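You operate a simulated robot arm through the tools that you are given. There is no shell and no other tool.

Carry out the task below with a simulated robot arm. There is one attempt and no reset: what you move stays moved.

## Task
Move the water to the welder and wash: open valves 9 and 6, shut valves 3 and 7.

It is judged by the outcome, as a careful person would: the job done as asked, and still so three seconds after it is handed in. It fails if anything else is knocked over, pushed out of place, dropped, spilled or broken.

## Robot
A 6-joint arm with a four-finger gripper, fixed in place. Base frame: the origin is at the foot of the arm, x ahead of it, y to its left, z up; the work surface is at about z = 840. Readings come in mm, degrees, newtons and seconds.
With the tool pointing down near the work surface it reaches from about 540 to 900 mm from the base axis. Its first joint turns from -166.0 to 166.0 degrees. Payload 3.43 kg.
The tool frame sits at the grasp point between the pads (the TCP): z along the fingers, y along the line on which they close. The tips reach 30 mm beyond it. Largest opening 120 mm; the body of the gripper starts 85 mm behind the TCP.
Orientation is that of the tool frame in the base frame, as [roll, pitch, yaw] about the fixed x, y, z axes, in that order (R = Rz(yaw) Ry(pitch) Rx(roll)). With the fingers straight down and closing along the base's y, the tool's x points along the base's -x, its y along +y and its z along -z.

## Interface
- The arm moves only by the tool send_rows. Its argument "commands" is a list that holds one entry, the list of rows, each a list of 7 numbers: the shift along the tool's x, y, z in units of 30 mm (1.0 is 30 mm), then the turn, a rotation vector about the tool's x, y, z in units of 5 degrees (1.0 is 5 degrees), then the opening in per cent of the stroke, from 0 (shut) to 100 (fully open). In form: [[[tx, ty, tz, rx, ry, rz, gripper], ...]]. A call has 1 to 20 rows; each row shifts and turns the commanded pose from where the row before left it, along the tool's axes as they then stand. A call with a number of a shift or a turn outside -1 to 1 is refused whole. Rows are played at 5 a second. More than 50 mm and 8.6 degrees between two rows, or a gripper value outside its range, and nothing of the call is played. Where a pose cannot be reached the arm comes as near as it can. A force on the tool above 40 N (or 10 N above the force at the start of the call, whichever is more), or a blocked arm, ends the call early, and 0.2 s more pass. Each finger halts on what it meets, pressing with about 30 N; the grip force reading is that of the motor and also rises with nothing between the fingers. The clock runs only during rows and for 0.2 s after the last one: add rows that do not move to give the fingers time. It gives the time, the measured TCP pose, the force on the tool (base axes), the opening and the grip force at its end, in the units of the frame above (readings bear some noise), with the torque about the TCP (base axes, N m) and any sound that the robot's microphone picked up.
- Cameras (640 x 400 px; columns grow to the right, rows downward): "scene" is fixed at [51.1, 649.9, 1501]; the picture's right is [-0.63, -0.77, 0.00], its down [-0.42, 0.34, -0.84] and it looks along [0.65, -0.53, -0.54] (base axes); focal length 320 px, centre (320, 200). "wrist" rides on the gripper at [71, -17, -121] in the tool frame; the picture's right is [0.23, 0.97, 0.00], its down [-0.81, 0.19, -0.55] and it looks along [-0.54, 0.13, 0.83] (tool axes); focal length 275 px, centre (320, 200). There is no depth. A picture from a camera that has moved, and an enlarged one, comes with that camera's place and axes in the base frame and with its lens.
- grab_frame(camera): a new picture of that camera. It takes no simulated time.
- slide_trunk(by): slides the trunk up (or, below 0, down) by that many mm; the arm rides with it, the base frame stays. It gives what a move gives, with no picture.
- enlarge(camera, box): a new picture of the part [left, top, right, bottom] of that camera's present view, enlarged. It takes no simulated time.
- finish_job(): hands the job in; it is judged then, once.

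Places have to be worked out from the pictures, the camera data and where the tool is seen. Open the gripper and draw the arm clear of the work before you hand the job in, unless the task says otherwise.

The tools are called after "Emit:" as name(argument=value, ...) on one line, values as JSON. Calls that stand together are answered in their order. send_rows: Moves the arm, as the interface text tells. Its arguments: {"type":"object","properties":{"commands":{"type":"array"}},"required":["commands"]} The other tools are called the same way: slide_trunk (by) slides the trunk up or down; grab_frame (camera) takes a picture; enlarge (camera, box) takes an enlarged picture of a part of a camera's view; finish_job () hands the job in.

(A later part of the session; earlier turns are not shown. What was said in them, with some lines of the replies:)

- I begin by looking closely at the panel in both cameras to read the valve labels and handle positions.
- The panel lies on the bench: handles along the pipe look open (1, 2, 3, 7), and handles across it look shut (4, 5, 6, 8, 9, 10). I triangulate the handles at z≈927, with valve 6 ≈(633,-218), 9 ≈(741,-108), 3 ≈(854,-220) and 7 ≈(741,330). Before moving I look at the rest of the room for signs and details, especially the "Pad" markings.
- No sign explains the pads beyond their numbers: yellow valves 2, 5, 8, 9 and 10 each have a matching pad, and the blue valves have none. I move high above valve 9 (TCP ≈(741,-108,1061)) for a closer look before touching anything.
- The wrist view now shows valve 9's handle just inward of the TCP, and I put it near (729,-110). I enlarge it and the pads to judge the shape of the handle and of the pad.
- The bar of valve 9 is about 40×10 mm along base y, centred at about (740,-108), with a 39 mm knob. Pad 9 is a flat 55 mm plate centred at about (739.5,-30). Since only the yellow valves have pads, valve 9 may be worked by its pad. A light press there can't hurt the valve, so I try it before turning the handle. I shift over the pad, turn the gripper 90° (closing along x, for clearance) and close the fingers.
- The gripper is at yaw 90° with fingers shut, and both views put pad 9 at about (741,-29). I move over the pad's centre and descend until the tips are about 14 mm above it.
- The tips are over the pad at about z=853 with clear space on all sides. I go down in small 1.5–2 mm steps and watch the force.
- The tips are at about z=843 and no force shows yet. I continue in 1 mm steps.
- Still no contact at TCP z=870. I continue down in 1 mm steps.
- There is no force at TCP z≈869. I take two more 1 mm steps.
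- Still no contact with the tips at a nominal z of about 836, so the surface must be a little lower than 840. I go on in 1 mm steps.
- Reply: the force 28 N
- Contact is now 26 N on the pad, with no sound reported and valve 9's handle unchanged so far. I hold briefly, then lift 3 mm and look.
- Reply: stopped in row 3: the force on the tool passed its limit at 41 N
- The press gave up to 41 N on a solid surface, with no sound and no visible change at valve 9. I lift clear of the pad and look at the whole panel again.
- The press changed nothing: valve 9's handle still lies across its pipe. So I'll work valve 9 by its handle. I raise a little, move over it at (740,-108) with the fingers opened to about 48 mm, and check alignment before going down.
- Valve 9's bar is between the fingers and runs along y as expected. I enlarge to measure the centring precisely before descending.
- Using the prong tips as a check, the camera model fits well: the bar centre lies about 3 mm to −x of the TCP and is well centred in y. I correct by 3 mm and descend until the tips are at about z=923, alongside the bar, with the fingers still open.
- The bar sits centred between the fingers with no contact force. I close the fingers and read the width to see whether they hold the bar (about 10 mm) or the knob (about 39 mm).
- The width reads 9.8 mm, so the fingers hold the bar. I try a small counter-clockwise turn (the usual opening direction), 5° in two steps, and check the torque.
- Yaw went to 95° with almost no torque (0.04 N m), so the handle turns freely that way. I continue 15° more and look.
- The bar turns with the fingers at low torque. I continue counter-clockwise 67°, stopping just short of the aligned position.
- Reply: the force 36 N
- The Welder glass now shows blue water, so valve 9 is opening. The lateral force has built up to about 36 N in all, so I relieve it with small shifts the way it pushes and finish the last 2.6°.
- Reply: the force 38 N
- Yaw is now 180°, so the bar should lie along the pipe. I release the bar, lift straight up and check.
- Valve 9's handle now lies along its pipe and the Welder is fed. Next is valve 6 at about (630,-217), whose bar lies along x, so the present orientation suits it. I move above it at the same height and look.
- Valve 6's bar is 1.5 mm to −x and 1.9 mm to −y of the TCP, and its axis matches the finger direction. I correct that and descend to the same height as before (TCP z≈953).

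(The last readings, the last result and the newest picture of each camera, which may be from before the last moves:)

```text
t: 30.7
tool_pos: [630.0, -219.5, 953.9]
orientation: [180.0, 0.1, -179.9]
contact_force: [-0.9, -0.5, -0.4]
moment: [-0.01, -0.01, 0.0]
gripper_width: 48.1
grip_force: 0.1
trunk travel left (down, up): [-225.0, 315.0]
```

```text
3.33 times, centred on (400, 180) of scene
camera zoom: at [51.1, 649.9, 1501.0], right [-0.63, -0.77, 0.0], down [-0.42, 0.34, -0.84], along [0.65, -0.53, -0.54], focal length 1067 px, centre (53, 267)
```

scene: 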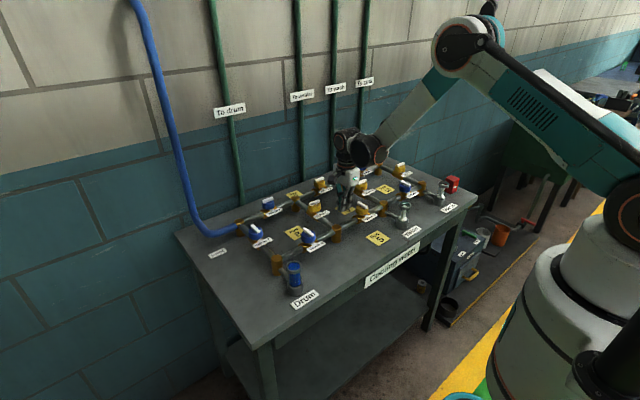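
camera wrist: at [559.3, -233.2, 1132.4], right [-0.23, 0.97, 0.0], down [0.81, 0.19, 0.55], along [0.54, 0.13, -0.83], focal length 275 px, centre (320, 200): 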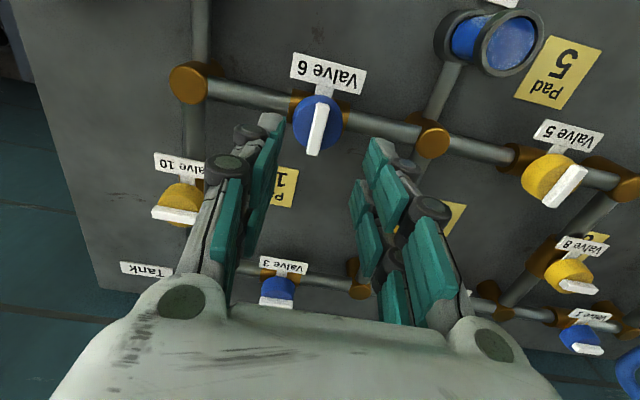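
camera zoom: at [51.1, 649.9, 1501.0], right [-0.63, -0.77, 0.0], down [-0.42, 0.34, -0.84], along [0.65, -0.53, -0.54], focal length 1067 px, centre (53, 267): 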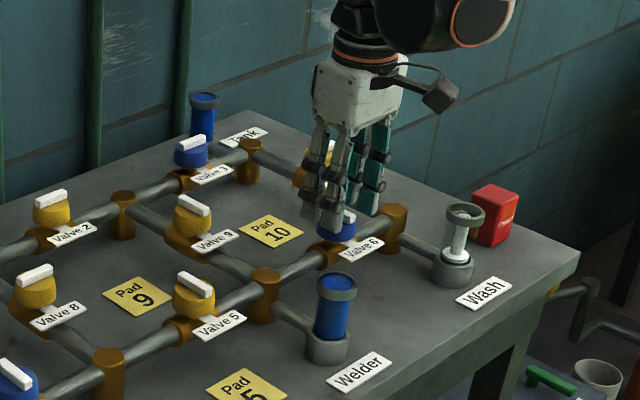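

The bar is centred to within about 1 mm. I close loosely (about 11.5 mm, to avoid building side load) and try the first 10° counter-clockwise.

Emit:
send_rows(commands=[[[0, 0, 0, 0, 0, 0, 20], [0, 0, 0, 0, 0, 0, 9.5], [0, 0, 0, 0, 0, 0, 9.5], [0, 0, 0, 0, 0, -0.7, 9.5], [0, 0, 0, 0, 0, -0.7, 9.5], [0, 0, 0, 0, 0, -0.7, 9.5], [0, 0, 0, 0, 0, 0, 9.5]]])

Emit:
enlarge(camera="scene", box=[370, 150, 430, 220])

Emit:
enlarge(camera="wrist", box=[220, 80, 420, 260])

```text
t: 32.3
tool_pos: [629.3, -218.3, 952.7]
orientation: [180.0, 0.1, -169.3]
contact_force: [-0.2, -1.1, 0.4]
moment: [-0.04, 0.02, -0.04]
gripper_width: 12.3
grip_force: 0.5
trunk travel left (down, up): [-225.0, 315.0]
```

```text
5.71 times, centred on (400, 185) of scene
camera zoom: at [51.1, 649.9, 1501.0], right [-0.63, -0.77, 0.0], down [-0.42, 0.34, -0.84], along [0.65, -0.53, -0.54], focal length 1830 px, centre (-137, 286)
```

zoom: 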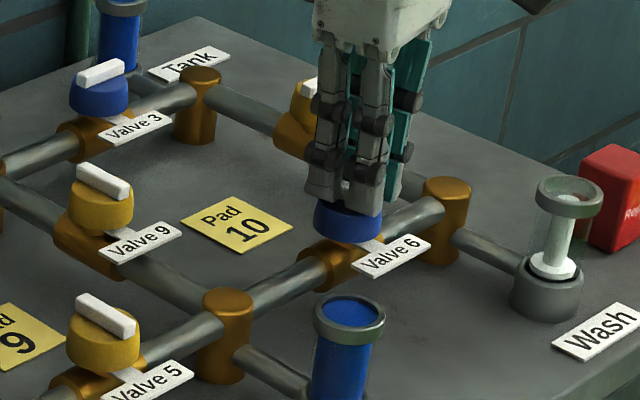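

```text
2.22 times, centred on (320, 170) of wrist
camera zoom: at [562.6, -247.7, 1073.9], right [-0.4, 0.91, 0.0], down [0.76, 0.34, 0.55], along [0.51, 0.22, -0.83], focal length 612 px, centre (320, 267)
```

zoom: 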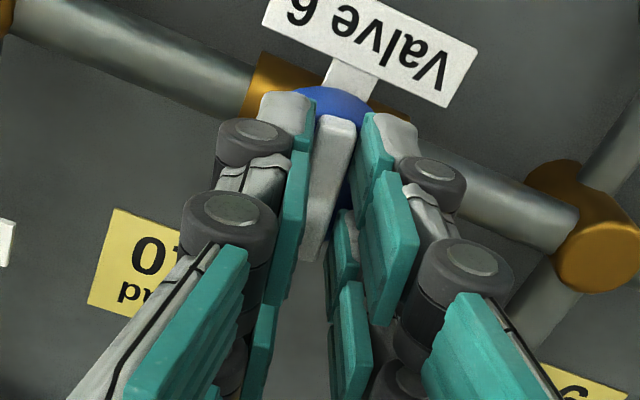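

The handle follows at negligible torque. I continue counter-clockwise another 80°.

Emit:
send_rows(commands=[[[0, 0, 0, 0, 0, -0.9, 9.5], [0, 0, 0, 0, 0, -0.9, 9.5], [0, 0, 0, 0, 0, -0.9, 9.5], [0, 0, 0, 0, 0, -0.9, 9.5], [0, 0, 0, 0, 0, -0.9, 9.5], [0, 0, 0, 0, 0, -0.9, 9.5], [0, 0, 0, 0, 0, -0.9, 9.5], [0, 0, 0, 0, 0, -0.9, 9.5], [0, 0, 0, 0, 0, -0.9, 9.5], [0, 0, 0, 0, 0, -0.9, 9.5], [0, 0, 0, 0, 0, -0.9, 9.5], [0, 0, 0, 0, 0, -0.9, 9.5], [0, 0, 0, 0, 0, -0.9, 9.5], [0, 0, 0, 0, 0, -0.9, 9.5], [0, 0, 0, 0, 0, -0.9, 9.5], [0, 0, 0, 0, 0, -0.9, 9.5], [0, 0, 0, 0, 0, -0.9, 9.5], [0, 0, 0, 0, 0, -0.6, 9.5], [0, 0, 0, 0, 0, 0, 9.5]]])

Emit:
enlarge(camera="scene", box=[340, 130, 460, 240])

Emit:
enlarge(camera="wrist", box=[220, 80, 420, 260])

```text
t: 36.3
tool_pos: [629.4, -219.8, 953.0]
orientation: [-180.0, 0.0, -89.9]
contact_force: [-0.3, -0.5, 0.9]
moment: [0.03, -0.03, -0.01]
gripper_width: 11.5
grip_force: 0.9
trunk travel left (down, up): [-225.0, 315.0]
```

```text
3.64 times, centred on (400, 185) of scene
camera zoom: at [51.1, 649.9, 1501.0], right [-0.63, -0.77, 0.0], down [-0.42, 0.34, -0.84], along [0.65, -0.53, -0.54], focal length 1164 px, centre (29, 254)
```

zoom: 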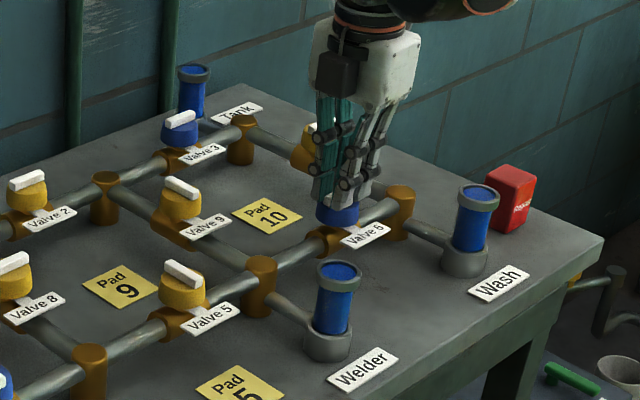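

```text
2.22 times, centred on (320, 170) of wrist
camera zoom: at [646.7, -288.9, 1073.8], right [-0.97, -0.23, 0.0], down [-0.19, 0.81, 0.55], along [-0.13, 0.54, -0.83], focal length 612 px, centre (320, 267)
```

zoom: 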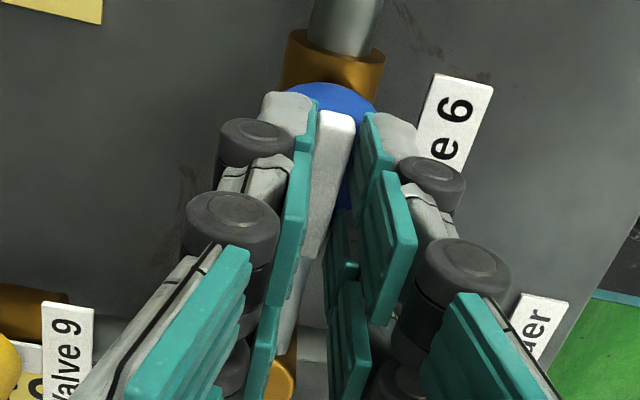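

The Wash glass is now blue too. With yaw at −90°, I squeeze the fingers shut once to square the bar to the pipe, then release and lift.

Emit:
send_rows(commands=[[[0, 0, 0, 0, 0, 0, 0], [0, 0, 0, 0, 0, 0, 0], [0, 0, 0, 0, 0, 0, 15], [0, 0, 0, 0, 0, 0, 40], [0, 0, 0, 0, 0, 0, 40], [0, 0, -0.4, 0, 0, 0, 40], [0, 0, -0.8, 0, 0, 0, 40], [0, 0, -0.8, 0, 0, 0, 40], [0, 0, 0, 0, 0, 0, 40]]])

Emit:
grab_frame(camera="wrist")

Emit:
enlarge(camera="scene", box=[340, 130, 460, 240])

```text
t: 38.3
tool_pos: [628.9, -219.2, 1013.6]
orientation: [-179.9, 0.0, -90.0]
contact_force: [0.5, -1.6, -0.4]
moment: [-0.01, -0.01, -0.04]
gripper_width: 48.1
grip_force: 0.1
trunk travel left (down, up): [-225.0, 315.0]
```

```text
taken
camera wrist: at [646.0, -288.7, 1133.4], right [-0.97, -0.23, 0.0], down [-0.19, 0.81, 0.55], along [-0.13, 0.54, -0.83], focal length 275 px, centre (320, 200)
```

wrist: 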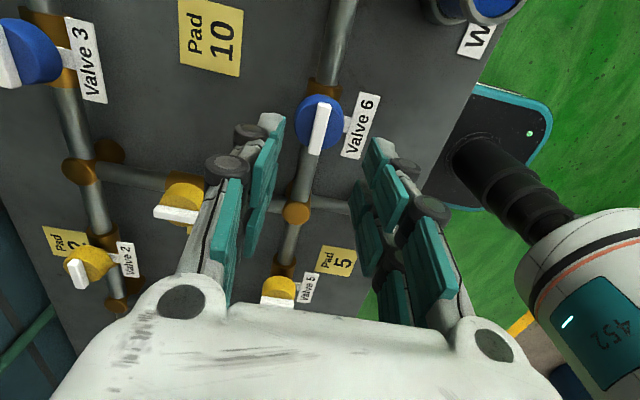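

```text
3.64 times, centred on (400, 185) of scene
camera zoom: at [51.1, 649.9, 1501.0], right [-0.63, -0.77, 0.0], down [-0.42, 0.34, -0.84], along [0.65, -0.53, -0.54], focal length 1164 px, centre (29, 254)
```

zoom: 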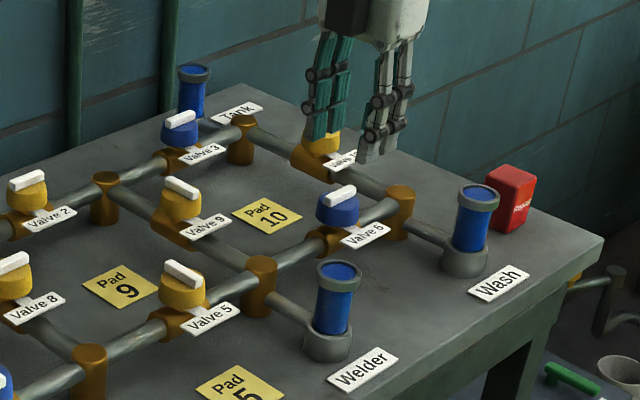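

Valve 6's bar now lies along its pipe, valve 9 is still open, and both Welder and Wash are fed. Next I shut valve 3, expected at about (850,-219) with its bar along y, which suits the present yaw. I move there at this height (tips z≈983, above everything) and look.

Emit:
send_rows(commands=[[[0, -0.735, -0.1, 0, 0, 0, 40], [0, -0.735, 0, 0, 0, 0, 40], [0, -0.735, 0, 0, 0, 0, 40], [0, -0.735, 0, 0, 0, 0, 40], [0, -0.735, 0, 0, 0, 0, 40], [0, -0.735, 0, 0, 0, 0, 40], [0, -0.735, 0, 0, 0, 0, 40], [0, -0.735, 0, 0, 0, 0, 40], [0, -0.735, 0, 0, 0, 0, 40], [0, -0.735, 0, 0, 0, 0, 40], [0, 0, 0, 0, 0, 0, 40]]])

Emit:
grab_frame(camera="wrist")

Emit:
enlarge(camera="wrist", box=[240, 70, 400, 170])

Emit:
enlarge(camera="scene", box=[300, 80, 440, 220])

```text
t: 40.7
tool_pos: [852.0, -218.8, 1017.1]
orientation: [-179.9, 0.0, -90.0]
contact_force: [-0.2, -0.4, -0.4]
moment: [0.02, 0.01, 0.03]
gripper_width: 48.1
grip_force: 0.0
trunk travel left (down, up): [-225.0, 315.0]
```

```text
taken
camera wrist: at [868.4, -288.4, 1137.2], right [-0.97, -0.23, 0.0], down [-0.19, 0.81, 0.55], along [-0.13, 0.54, -0.83], focal length 275 px, centre (320, 200)
```

wrist: 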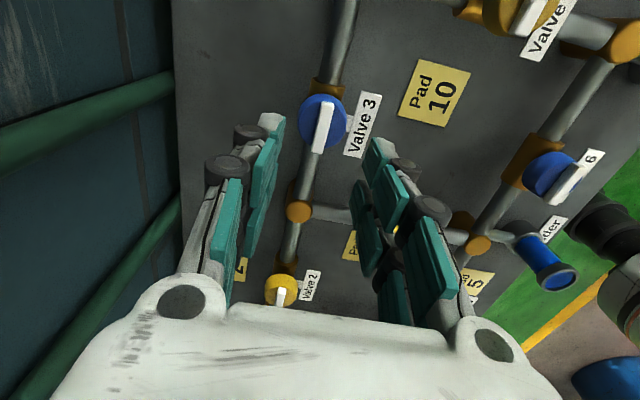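

```text
4.00 times, centred on (320, 120) of wrist
camera zoom: at [868.4, -288.4, 1137.2], right [-0.97, -0.23, 0.0], down [-0.19, 0.81, 0.55], along [-0.13, 0.54, -0.83], focal length 1101 px, centre (320, 520)
```

zoom: 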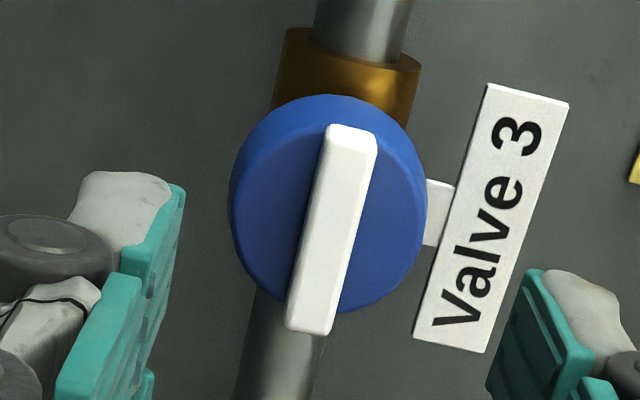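

```text
2.86 times, centred on (370, 150) of scene
camera zoom: at [51.1, 649.9, 1501.0], right [-0.63, -0.77, 0.0], down [-0.42, 0.34, -0.84], along [0.65, -0.53, -0.54], focal length 915 px, centre (177, 343)
```

zoom: 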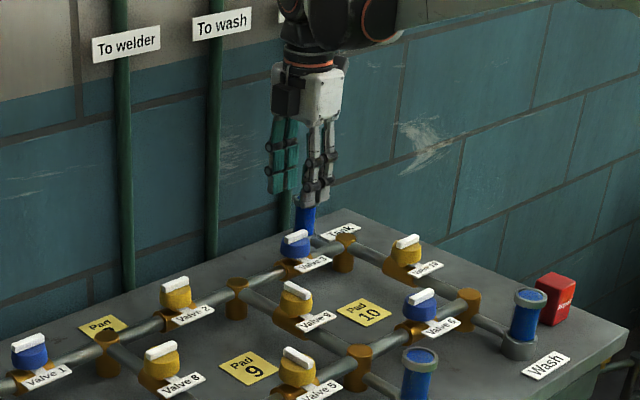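

Valve 3's bar lies along y as expected, about 1.7 mm to −x and 1.2 mm to −y of the TCP. I correct and descend to TCP z≈953.

Emit:
send_rows(commands=[[[0.035, 0.057, 0, 0, 0, 0, 40], [0, 0, 0.6, 0, 0, 0, 40], [0, 0, 0.6, 0, 0, 0, 40], [0, 0, 0.5, 0, 0, 0, 40], [0, 0, 0.25, 0, 0, 0, 40], [0, 0, 0.18, 0, 0, 0, 40], [0, 0, 0, 0, 0, 0, 40]]])

Emit:
enlarge(camera="wrist", box=[240, 80, 400, 200])

Emit:
enlarge(camera="scene", box=[310, 100, 420, 210])

```text
t: 42.3
tool_pos: [849.0, -220.7, 952.8]
orientation: [-179.9, 0.0, -90.0]
contact_force: [-0.6, 0.1, 1.2]
moment: [0.0, 0.0, -0.04]
gripper_width: 47.9
grip_force: 0.1
trunk travel left (down, up): [-225.0, 315.0]
```

```text
3.33 times, centred on (320, 140) of wrist
camera zoom: at [866.2, -290.1, 1073.2], right [-0.97, -0.23, 0.0], down [-0.19, 0.81, 0.55], along [-0.13, 0.54, -0.83], focal length 918 px, centre (320, 400)
```

zoom: 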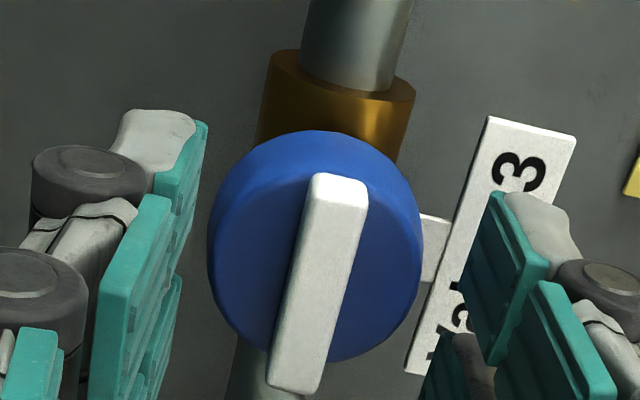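

```text
3.64 times, centred on (365, 155) of scene
camera zoom: at [51.1, 649.9, 1501.0], right [-0.63, -0.77, 0.0], down [-0.42, 0.34, -0.84], along [0.65, -0.53, -0.54], focal length 1164 px, centre (156, 364)
```

zoom: 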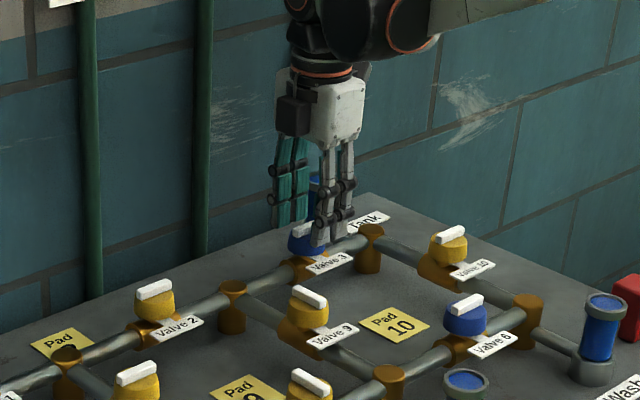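

It is centred as well as valve 6 was. I close loosely and try the first 10° clockwise (closing).

Emit:
send_rows(commands=[[[0, 0, 0, 0, 0, 0, 20], [0, 0, 0, 0, 0, 0, 9.5], [0, 0, 0, 0, 0, 0, 9.5], [0, 0, 0, 0, 0, 0.7, 9.5], [0, 0, 0, 0, 0, 0.7, 9.5], [0, 0, 0, 0, 0, 0.7, 9.5], [0, 0, 0, 0, 0, 0, 9.5]]])

Emit:
enlarge(camera="wrist", box=[220, 80, 420, 260])

```text
t: 43.9
tool_pos: [849.1, -220.2, 952.9]
orientation: [-179.8, 0.0, -100.5]
contact_force: [1.7, 0.8, -0.3]
moment: [0.0, -0.01, 0.02]
gripper_width: 12.2
grip_force: 0.9
trunk travel left (down, up): [-225.0, 315.0]
```

```text
2.22 times, centred on (320, 170) of wrist
camera zoom: at [853.0, -291.9, 1073.5], right [-1.0, -0.05, 0.0], down [-0.04, 0.83, 0.55], along [-0.03, 0.55, -0.83], focal length 612 px, centre (320, 267)
```

zoom: 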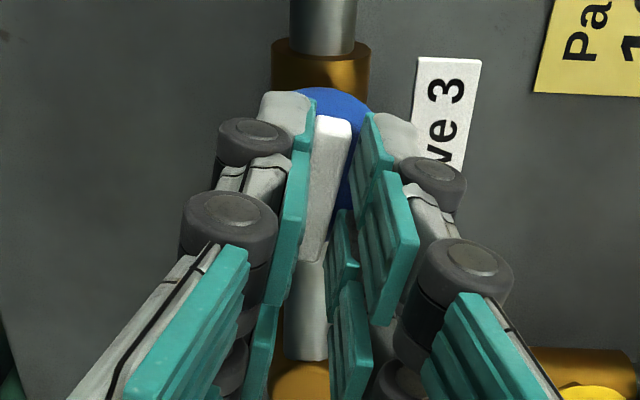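

The handle turns clockwise with negligible torque. I continue another 79.5° to yaw ≈180°.

Emit:
send_rows(commands=[[[0, 0, 0, 0, 0, 0.9, 9.5], [0, 0, 0, 0, 0, 0.9, 9.5], [0, 0, 0, 0, 0, 0.9, 9.5], [0, 0, 0, 0, 0, 0.9, 9.5], [0, 0, 0, 0, 0, 0.9, 9.5], [0, 0, 0, 0, 0, 0.9, 9.5], [0, 0, 0, 0, 0, 0.9, 9.5], [0, 0, 0, 0, 0, 0.9, 9.5], [0, 0, 0, 0, 0, 0.9, 9.5], [0, 0, 0, 0, 0, 0.9, 9.5], [0, 0, 0, 0, 0, 0.9, 9.5], [0, 0, 0, 0, 0, 0.9, 9.5], [0, 0, 0, 0, 0, 0.9, 9.5], [0, 0, 0, 0, 0, 0.9, 9.5], [0, 0, 0, 0, 0, 0.9, 9.5], [0, 0, 0, 0, 0, 0.9, 9.5], [0, 0, 0, 0, 0, 0.9, 9.5], [0, 0, 0, 0, 0, 0.6, 9.5], [0, 0, 0, 0, 0, 0, 9.5]]])

Emit:
enlarge(camera="scene", box=[310, 100, 450, 230])

Emit:
enlarge(camera="wrist", box=[220, 80, 420, 260])

```text
t: 47.9
tool_pos: [849.2, -219.4, 952.2]
orientation: [-179.9, 0.1, 180.0]
contact_force: [0.7, -0.1, -0.6]
moment: [0.02, -0.01, 0.0]
gripper_width: 11.8
grip_force: 0.1
trunk travel left (down, up): [-225.0, 315.0]
```

```text
3.08 times, centred on (380, 165) of scene
camera zoom: at [51.1, 649.9, 1501.0], right [-0.63, -0.77, 0.0], down [-0.42, 0.34, -0.84], along [0.65, -0.53, -0.54], focal length 985 px, centre (135, 308)
```

zoom: 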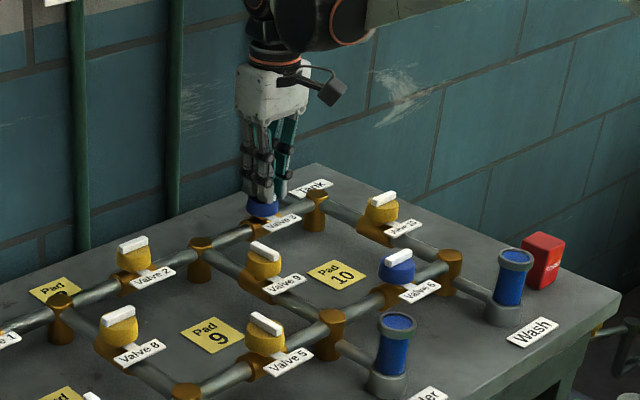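

```text
2.22 times, centred on (320, 170) of wrist
camera zoom: at [778.0, -235.4, 1073.3], right [-0.23, 0.97, 0.0], down [0.81, 0.19, 0.55], along [0.54, 0.13, -0.83], focal length 612 px, centre (320, 267)
```

zoom: 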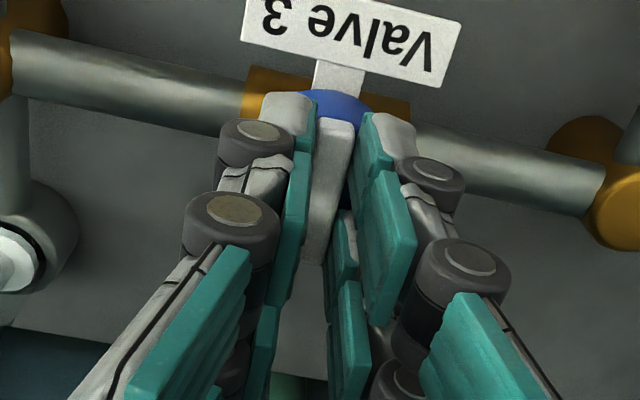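

The handle is across the pipe now, and the Tank glass at the wrist view's left looks empty (white float down). I squeeze once to square the bar, then release and lift.

Emit:
send_rows(commands=[[[0, 0, 0, 0, 0, 0, 0], [0, 0, 0, 0, 0, 0, 0], [0, 0, 0, 0, 0, 0, 15], [0, 0, 0, 0, 0, 0, 40], [0, 0, 0, 0, 0, 0, 40], [0, 0, -0.4, 0, 0, 0, 40], [0, 0, -0.8, 0, 0, 0, 40], [0, 0, -0.8, 0, 0, 0, 40], [0, 0, -0.8, 0, 0, 0, 40], [0, 0, 0, 0, 0, 0, 40]]])

Emit:
grab_frame(camera="wrist")

Emit:
enlarge(camera="scene", box=[300, 110, 460, 230])

```text
t: 50.1
tool_pos: [849.8, -220.1, 1037.7]
orientation: [180.0, 0.1, -179.9]
contact_force: [0.1, 0.4, -0.2]
moment: [0.0, 0.03, 0.03]
gripper_width: 47.9
grip_force: 0.0
trunk travel left (down, up): [-225.0, 315.0]
```

```text
taken
camera wrist: at [777.5, -235.5, 1157.2], right [-0.23, 0.97, 0.0], down [0.81, 0.19, 0.55], along [0.54, 0.13, -0.83], focal length 275 px, centre (320, 200)
```

wrist: 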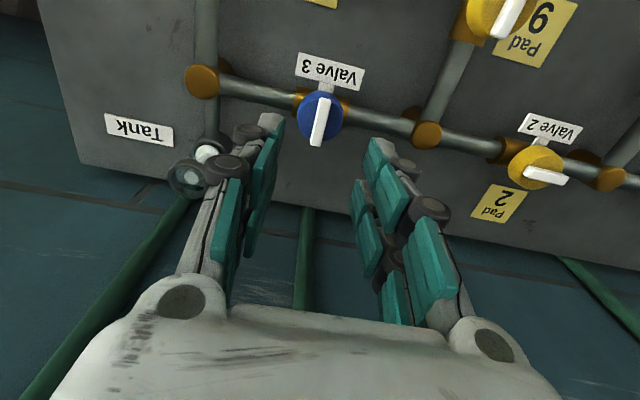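

```text
3.33 times, centred on (380, 170) of scene
camera zoom: at [51.1, 649.9, 1501.0], right [-0.63, -0.77, 0.0], down [-0.42, 0.34, -0.84], along [0.65, -0.53, -0.54], focal length 1067 px, centre (120, 300)
```

zoom: 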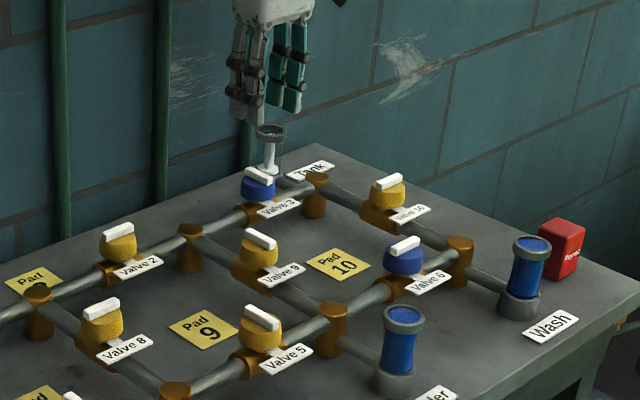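

Valve 3 is shut across its pipe and the Tank glass is empty. Valve 7 comes last, expected at about (739.5,330) with its bar along x. I travel there at this height (tips ≈1008, above all fixtures) in the same orientation.

Emit:
send_rows(commands=[[[0.193, 0.964, 0, 0, 0, 0, 40], [0.193, 0.964, 0, 0, 0, 0, 40], [0.193, 0.964, 0, 0, 0, 0, 40], [0.193, 0.964, 0, 0, 0, 0, 40], [0.193, 0.964, 0, 0, 0, 0, 40], [0.193, 0.964, 0, 0, 0, 0, 40], [0.193, 0.964, 0, 0, 0, 0, 40], [0.193, 0.964, 0, 0, 0, 0, 40], [0.193, 0.964, 0, 0, 0, 0, 40], [0.193, 0.964, 0, 0, 0, 0, 40], [0.193, 0.964, 0, 0, 0, 0, 40], [0.193, 0.964, 0, 0, 0, 0, 40], [0.193, 0.964, 0, 0, 0, 0, 40], [0.193, 0.964, 0, 0, 0, 0, 40], [0.193, 0.964, 0, 0, 0, 0, 40], [0.193, 0.964, 0, 0, 0, 0, 40], [0.193, 0.964, 0, 0, 0, 0, 40], [0.193, 0.964, 0, 0, 0, 0, 40], [0.193, 0.964, 0, 0, 0, 0, 40], [0, 0, 0, 0, 0, 0, 40]]])

Emit:
grab_frame(camera="wrist")

Emit:
enlarge(camera="wrist", box=[240, 60, 400, 160])

Emit:
grab_frame(camera="scene")

```text
t: 54.3
tool_pos: [738.8, 329.6, 1038.2]
orientation: [-180.0, 0.1, -179.9]
contact_force: [0.0, 0.1, 0.4]
moment: [-0.01, 0.04, -0.02]
gripper_width: 47.8
grip_force: 0.1
trunk travel left (down, up): [-225.0, 315.0]
```

```text
taken
camera wrist: at [667.3, 313.8, 1157.1], right [-0.23, 0.97, 0.0], down [0.81, 0.19, 0.55], along [0.54, 0.13, -0.83], focal length 275 px, centre (320, 200)
```

wrist: 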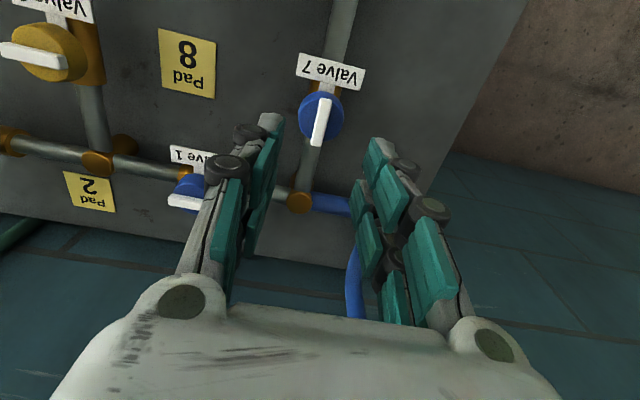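

```text
4.00 times, centred on (320, 110) of wrist
camera zoom: at [667.3, 313.8, 1157.1], right [-0.23, 0.97, 0.0], down [0.81, 0.19, 0.55], along [0.54, 0.13, -0.83], focal length 1101 px, centre (320, 560)
```

zoom: 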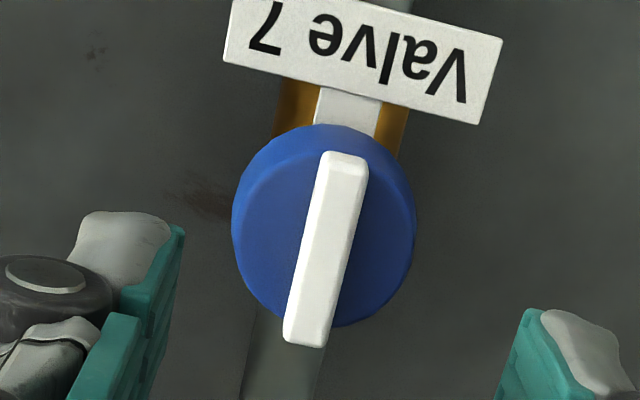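

```text
taken
```

scene: 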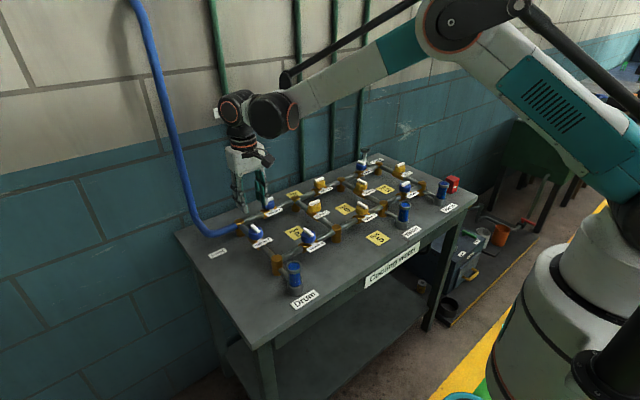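

Valve 7's bar is 1.5 mm to +x and 1.6 mm to +y of the TCP and lies along the pipe (open). I correct and descend to TCP z≈953.

Emit:
send_rows(commands=[[[-0.04, 0.05, 0, 0, 0, 0, 40], [0, 0, 0.7, 0, 0, 0, 40], [0, 0, 0.7, 0, 0, 0, 40], [0, 0, 0.6, 0, 0, 0, 40], [0, 0, 0.4, 0, 0, 0, 40], [0, 0, 0.25, 0, 0, 0, 40], [0, 0, 0.18, 0, 0, 0, 40], [0, 0, 0, 0, 0, 0, 40]]])

Emit:
enlarge(camera="wrist", box=[240, 80, 400, 200])

Emit:
enlarge(camera="scene", box=[200, 130, 340, 310])

```text
t: 56.1
tool_pos: [739.6, 330.7, 951.5]
orientation: [-180.0, 0.1, 180.0]
contact_force: [1.2, 0.8, -0.8]
moment: [-0.01, 0.01, -0.02]
gripper_width: 47.8
grip_force: 0.1
trunk travel left (down, up): [-225.0, 315.0]
```

```text
3.33 times, centred on (320, 140) of wrist
camera zoom: at [668.2, 315.1, 1071.7], right [-0.23, 0.97, 0.0], down [0.81, 0.19, 0.55], along [0.54, 0.13, -0.83], focal length 918 px, centre (320, 400)
```

zoom: 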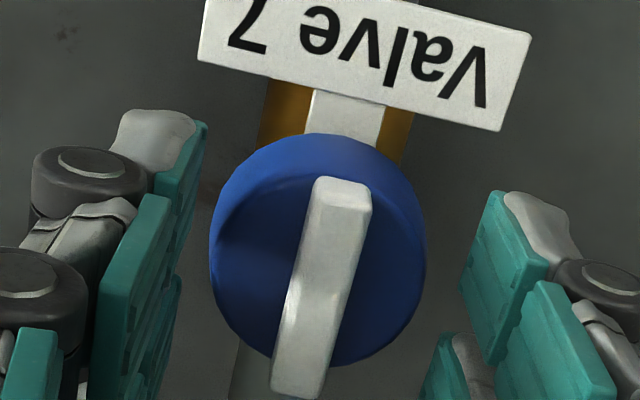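

```text
2.22 times, centred on (270, 220) of scene
camera zoom: at [51.1, 649.9, 1501.0], right [-0.63, -0.77, 0.0], down [-0.42, 0.34, -0.84], along [0.65, -0.53, -0.54], focal length 712 px, centre (431, 156)
```

zoom: 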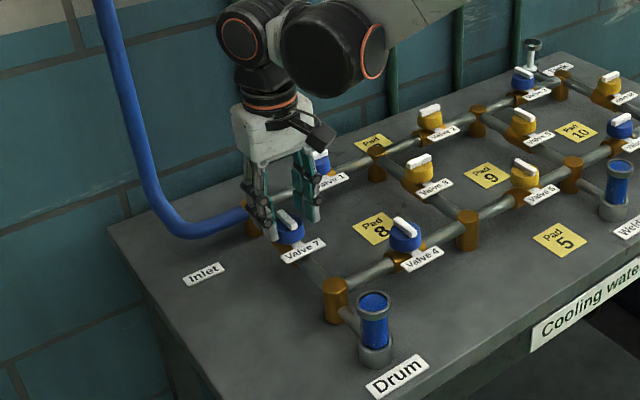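

Centring is good and the area around the fingers is clear. I close loosely and turn the first 10° clockwise.

Emit:
send_rows(commands=[[[0, 0, 0, 0, 0, 0, 20], [0, 0, 0, 0, 0, 0, 9.5], [0, 0, 0, 0, 0, 0, 9.5], [0, 0, 0, 0, 0, 0.7, 9.5], [0, 0, 0, 0, 0, 0.7, 9.5], [0, 0, 0, 0, 0, 0.7, 9.5], [0, 0, 0, 0, 0, 0, 9.5]]])

Emit:
enlarge(camera="wrist", box=[220, 80, 420, 260])

```text
t: 57.7
tool_pos: [739.6, 331.0, 951.0]
orientation: [180.0, 0.1, 169.5]
contact_force: [-0.4, -0.4, 0.0]
moment: [-0.01, -0.03, -0.02]
gripper_width: 11.5
grip_force: 0.1
trunk travel left (down, up): [-225.0, 315.0]
```

```text
2.22 times, centred on (320, 170) of wrist
camera zoom: at [666.4, 328.5, 1071.9], right [-0.05, 1.0, 0.0], down [0.83, 0.04, 0.55], along [0.55, 0.03, -0.83], focal length 612 px, centre (320, 267)
```

zoom: 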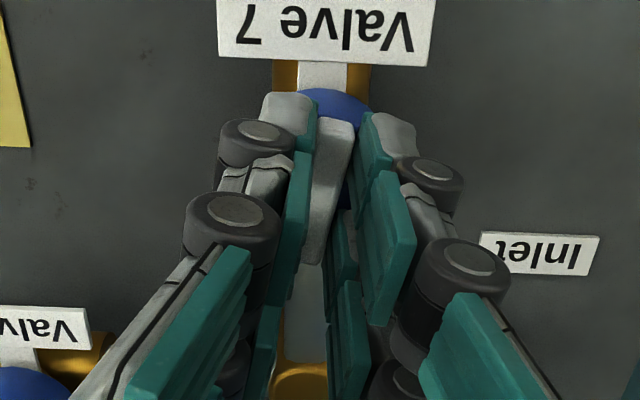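

The handle follows with no resistance. I continue the remaining 79.5° clockwise to yaw ≈90°.

Emit:
send_rows(commands=[[[0, 0, 0, 0, 0, 0.9, 9.5], [0, 0, 0, 0, 0, 0.9, 9.5], [0, 0, 0, 0, 0, 0.9, 9.5], [0, 0, 0, 0, 0, 0.9, 9.5], [0, 0, 0, 0, 0, 0.9, 9.5], [0, 0, 0, 0, 0, 0.9, 9.5], [0, 0, 0, 0, 0, 0.9, 9.5], [0, 0, 0, 0, 0, 0.9, 9.5], [0, 0, 0, 0, 0, 0.9, 9.5], [0, 0, 0, 0, 0, 0.9, 9.5], [0, 0, 0, 0, 0, 0.9, 9.5], [0, 0, 0, 0, 0, 0.9, 9.5], [0, 0, 0, 0, 0, 0.9, 9.5], [0, 0, 0, 0, 0, 0.9, 9.5], [0, 0, 0, 0, 0, 0.9, 9.5], [0, 0, 0, 0, 0, 0.9, 9.5], [0, 0, 0, 0, 0, 0.9, 9.5], [0, 0, 0, 0, 0, 0.6, 9.5], [0, 0, 0, 0, 0, 0, 9.5]]])

Emit:
enlarge(camera="scene", box=[200, 130, 340, 310])

Emit:
enlarge(camera="wrist", box=[220, 80, 420, 260])

```text
t: 61.7
tool_pos: [740.6, 329.7, 951.8]
orientation: [180.0, 0.0, 90.0]
contact_force: [0.9, -0.5, 0.1]
moment: [-0.01, 0.0, -0.02]
gripper_width: 11.5
grip_force: 0.2
trunk travel left (down, up): [-225.0, 315.0]
```

```text
2.22 times, centred on (270, 220) of scene
camera zoom: at [51.1, 649.9, 1501.0], right [-0.63, -0.77, 0.0], down [-0.42, 0.34, -0.84], along [0.65, -0.53, -0.54], focal length 712 px, centre (431, 156)
```

zoom: 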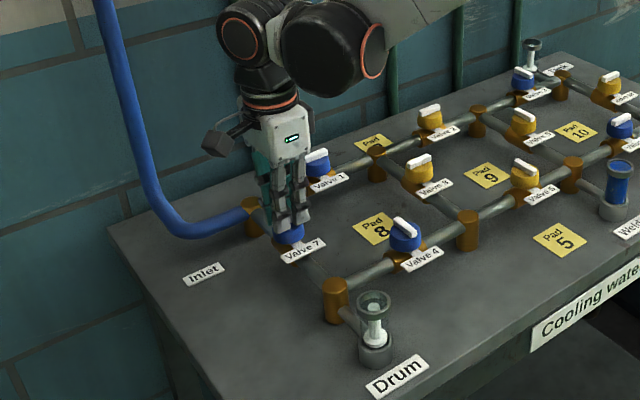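

```text
2.22 times, centred on (320, 170) of wrist
camera zoom: at [723.0, 403.1, 1072.1], right [0.97, 0.23, 0.0], down [0.19, -0.81, 0.55], along [0.13, -0.54, -0.83], focal length 612 px, centre (320, 267)
```

zoom: 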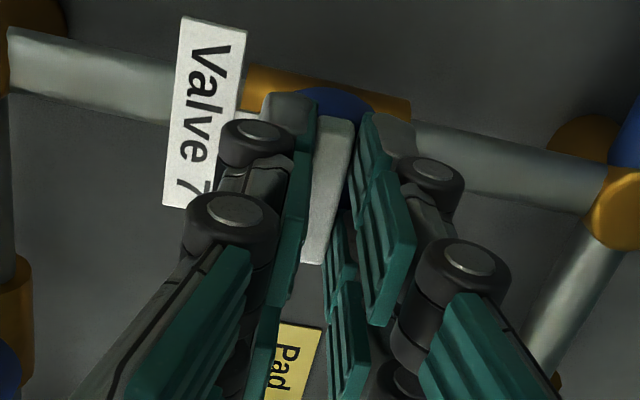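

The Drum glass is now empty, so valve 7 is shut. I square the bar with one squeeze, release and lift well clear.

Emit:
send_rows(commands=[[[0, 0, 0, 0, 0, 0, 0], [0, 0, 0, 0, 0, 0, 0], [0, 0, 0, 0, 0, 0, 15], [0, 0, 0, 0, 0, 0, 40], [0, 0, 0, 0, 0, 0, 40], [0, 0, -0.4, 0, 0, 0, 40], [0, 0, -0.8, 0, 0, 0, 40], [0, 0, -0.8, 0, 0, 0, 40], [0, 0, -1, 0, 0, 0, 40], [0, 0, -1, 0, 0, 0, 40], [0, 0, -1, 0, 0, 0, 40], [0, 0, -1, 0, 0, 0, 40], [0, 0, 0, 0, 0, 0, 40]]])

Emit:
grab_frame(camera="wrist")

Emit:
enlarge(camera="scene", box=[200, 140, 360, 310])

Emit:
enlarge(camera="scene", box=[320, 140, 480, 240])

```text
t: 64.5
tool_pos: [740.5, 330.1, 1133.3]
orientation: [179.9, 0.0, 90.1]
contact_force: [0.9, -0.2, 0.5]
moment: [0.04, -0.04, -0.01]
gripper_width: 47.8
grip_force: 0.1
trunk travel left (down, up): [-225.0, 315.0]
```

```text
taken
camera wrist: at [723.6, 403.1, 1252.0], right [0.97, 0.23, 0.0], down [0.19, -0.81, 0.55], along [0.13, -0.54, -0.83], focal length 275 px, centre (320, 200)
```

wrist: 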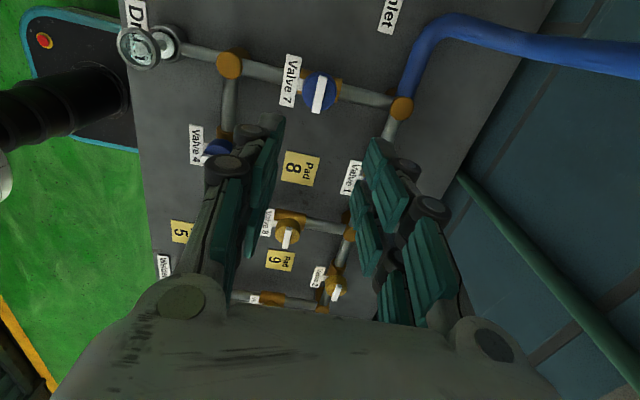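

```text
2.35 times, centred on (280, 225) of scene
camera zoom: at [51.1, 649.9, 1501.0], right [-0.63, -0.77, 0.0], down [-0.42, 0.34, -0.84], along [0.65, -0.53, -0.54], focal length 753 px, centre (414, 141)
```

zoom: 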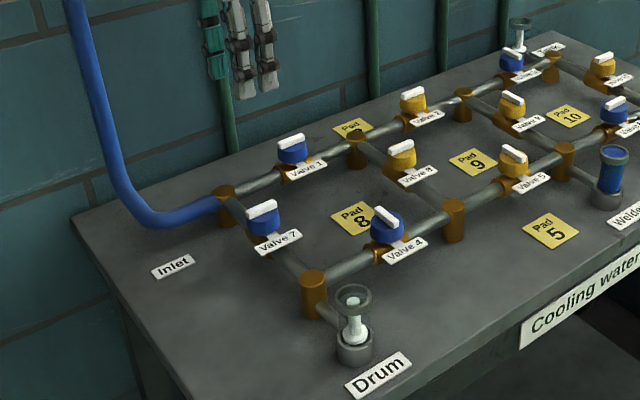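

```text
4.00 times, centred on (400, 190) of scene
camera zoom: at [51.1, 649.9, 1501.0], right [-0.63, -0.77, 0.0], down [-0.42, 0.34, -0.84], along [0.65, -0.53, -0.54], focal length 1281 px, centre (0, 240)
```

zoom: 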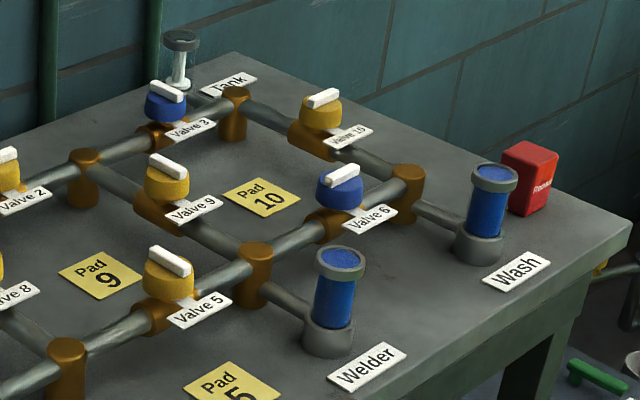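

All four glasses read as wanted: Welder and Wash are blue, Tank and Drum empty. I draw the arm up and back near its start position, open the gripper fully, and let a few seconds pass to confirm that nothing drifts.

Emit:
send_rows(commands=[[[0, 0, -0.92, 0, 0, 0, 60], [0, 0, -0.92, 0, 0, 0, 60], [0, 0, -0.92, 0, 0, 0, 60], [0, 0, -0.92, 0, 0, 0, 60], [0, 0, -0.92, 0, 0, 0, 60], [-0.843, -0.667, 0, 0, 0, 0, 100], [-0.843, -0.667, 0, 0, 0, 0, 100], [-0.843, -0.667, 0, 0, 0, 0, 100], [-0.843, -0.667, 0, 0, 0, 0, 100], [-0.843, -0.667, 0, 0, 0, 0, 100], [-0.843, -0.667, 0, 0, 0, 0, 100], [-0.843, -0.667, 0, 0, 0, 0, 100], [-0.843, -0.667, 0, 0, 0, 0, 100], [-0.843, -0.667, 0, 0, 0, 0, 100], [-0.843, -0.667, 0, 0, 0, 0, 100], [0, 0, 0, 0, 0, 0, 100], [0, 0, 0, 0, 0, 0, 100], [0, 0, 0, 0, 0, 0, 100], [0, 0, 0, 0, 0, 0, 100], [0, 0, 0, 0, 0, 0, 100]]])

Emit:
enlarge(camera="scene", box=[340, 150, 420, 200])

Emit:
enlarge(camera="scene", box=[220, 180, 340, 300])

Emit:
grab_frame(camera="scene")

```text
t: 68.7
tool_pos: [539.7, 77.7, 1270.4]
orientation: [180.0, 0.0, 90.1]
contact_force: [0.7, 0.2, 0.5]
moment: [0.02, 0.0, -0.01]
gripper_width: 120.0
grip_force: 0.1
trunk travel left (down, up): [-225.0, 315.0]
```

```text
8.00 times, centred on (380, 175) of scene
camera zoom: at [51.1, 649.9, 1501.0], right [-0.63, -0.77, 0.0], down [-0.42, 0.34, -0.84], along [0.65, -0.53, -0.54], focal length 2562 px, centre (-160, 400)
```

zoom: 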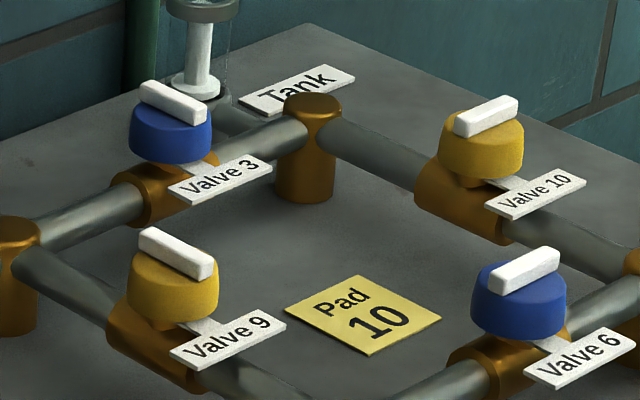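

```text
3.33 times, centred on (280, 240) of scene
camera zoom: at [51.1, 649.9, 1501.0], right [-0.63, -0.77, 0.0], down [-0.42, 0.34, -0.84], along [0.65, -0.53, -0.54], focal length 1067 px, centre (453, 67)
```

zoom: 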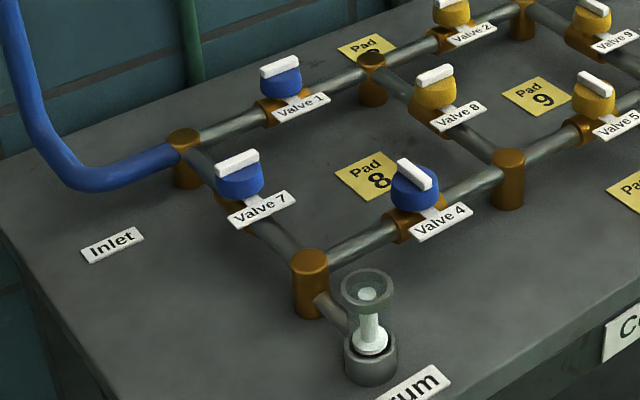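

```text
taken
```

scene: 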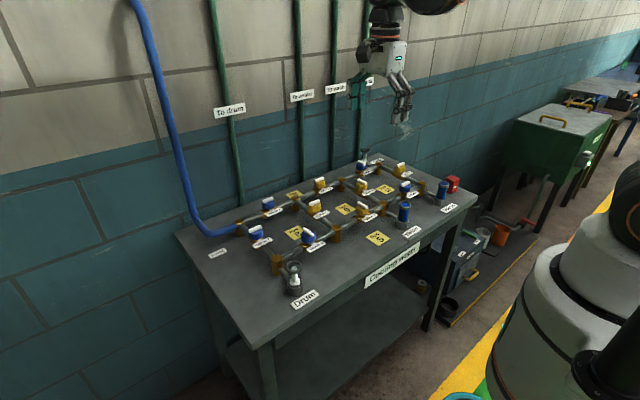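

Valves 9 and 6 lie along their pipes, and 3 and 7 lie across. Valves 1, 2, 4, 5, 8 and 10 are as they were at the start. I wait about 4 s more and check once again before handing in.

Emit:
send_rows(commands=[[[0, 0, 0, 0, 0, 0, 100], [0, 0, 0, 0, 0, 0, 100], [0, 0, 0, 0, 0, 0, 100], [0, 0, 0, 0, 0, 0, 100], [0, 0, 0, 0, 0, 0, 100], [0, 0, 0, 0, 0, 0, 100], [0, 0, 0, 0, 0, 0, 100], [0, 0, 0, 0, 0, 0, 100], [0, 0, 0, 0, 0, 0, 100], [0, 0, 0, 0, 0, 0, 100], [0, 0, 0, 0, 0, 0, 100], [0, 0, 0, 0, 0, 0, 100], [0, 0, 0, 0, 0, 0, 100], [0, 0, 0, 0, 0, 0, 100], [0, 0, 0, 0, 0, 0, 100], [0, 0, 0, 0, 0, 0, 100], [0, 0, 0, 0, 0, 0, 100], [0, 0, 0, 0, 0, 0, 100], [0, 0, 0, 0, 0, 0, 100], [0, 0, 0, 0, 0, 0, 100]]])

Emit:
enlarge(camera="scene", box=[230, 140, 470, 300])

```text
t: 72.9
tool_pos: [539.4, 78.2, 1270.1]
orientation: [179.9, -0.1, 90.1]
contact_force: [-0.5, 0.8, 0.3]
moment: [-0.02, 0.01, 0.03]
gripper_width: 120.0
grip_force: 0.0
trunk travel left (down, up): [-225.0, 315.0]
```

```text
2.50 times, centred on (350, 220) of scene
camera zoom: at [51.1, 649.9, 1501.0], right [-0.63, -0.77, 0.0], down [-0.42, 0.34, -0.84], along [0.65, -0.53, -0.54], focal length 800 px, centre (245, 150)
```

zoom: 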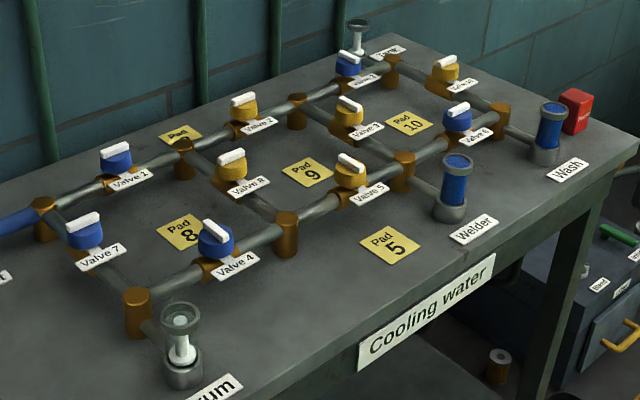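

The panel is steady: Welder and Wash are fed, Tank and Drum are off, and nothing else has moved. The gripper is open and the arm is clear, so I hand in the job.

Emit:
finish_job()

```text
The job is handed in.
```

The water now runs to the welder and the wash. Valves 9 and 6 are open, and valves 3 and 7 are shut.

- **Sight glasses:** Welder and Wash show blue water; Tank and Drum are empty. This was still so about 8 seconds after the last valve was turned and the arm had moved away.
- **Order:** I opened 9 and 6 first, then shut 3 and 7, so the water always had somewhere to go.
- **Other valves:** 1, 2, 4, 5, 8 and 10 are as they were at the start, and nothing else on the bench moved.
- **Pad 9:** Before turning valve 9 by its handle, I pressed the plate marked "Pad 9" in case it worked the valve. The press reached about 41 N and had no visible effect.

The gripper is open and the arm is back near its starting position, clear of the bench.
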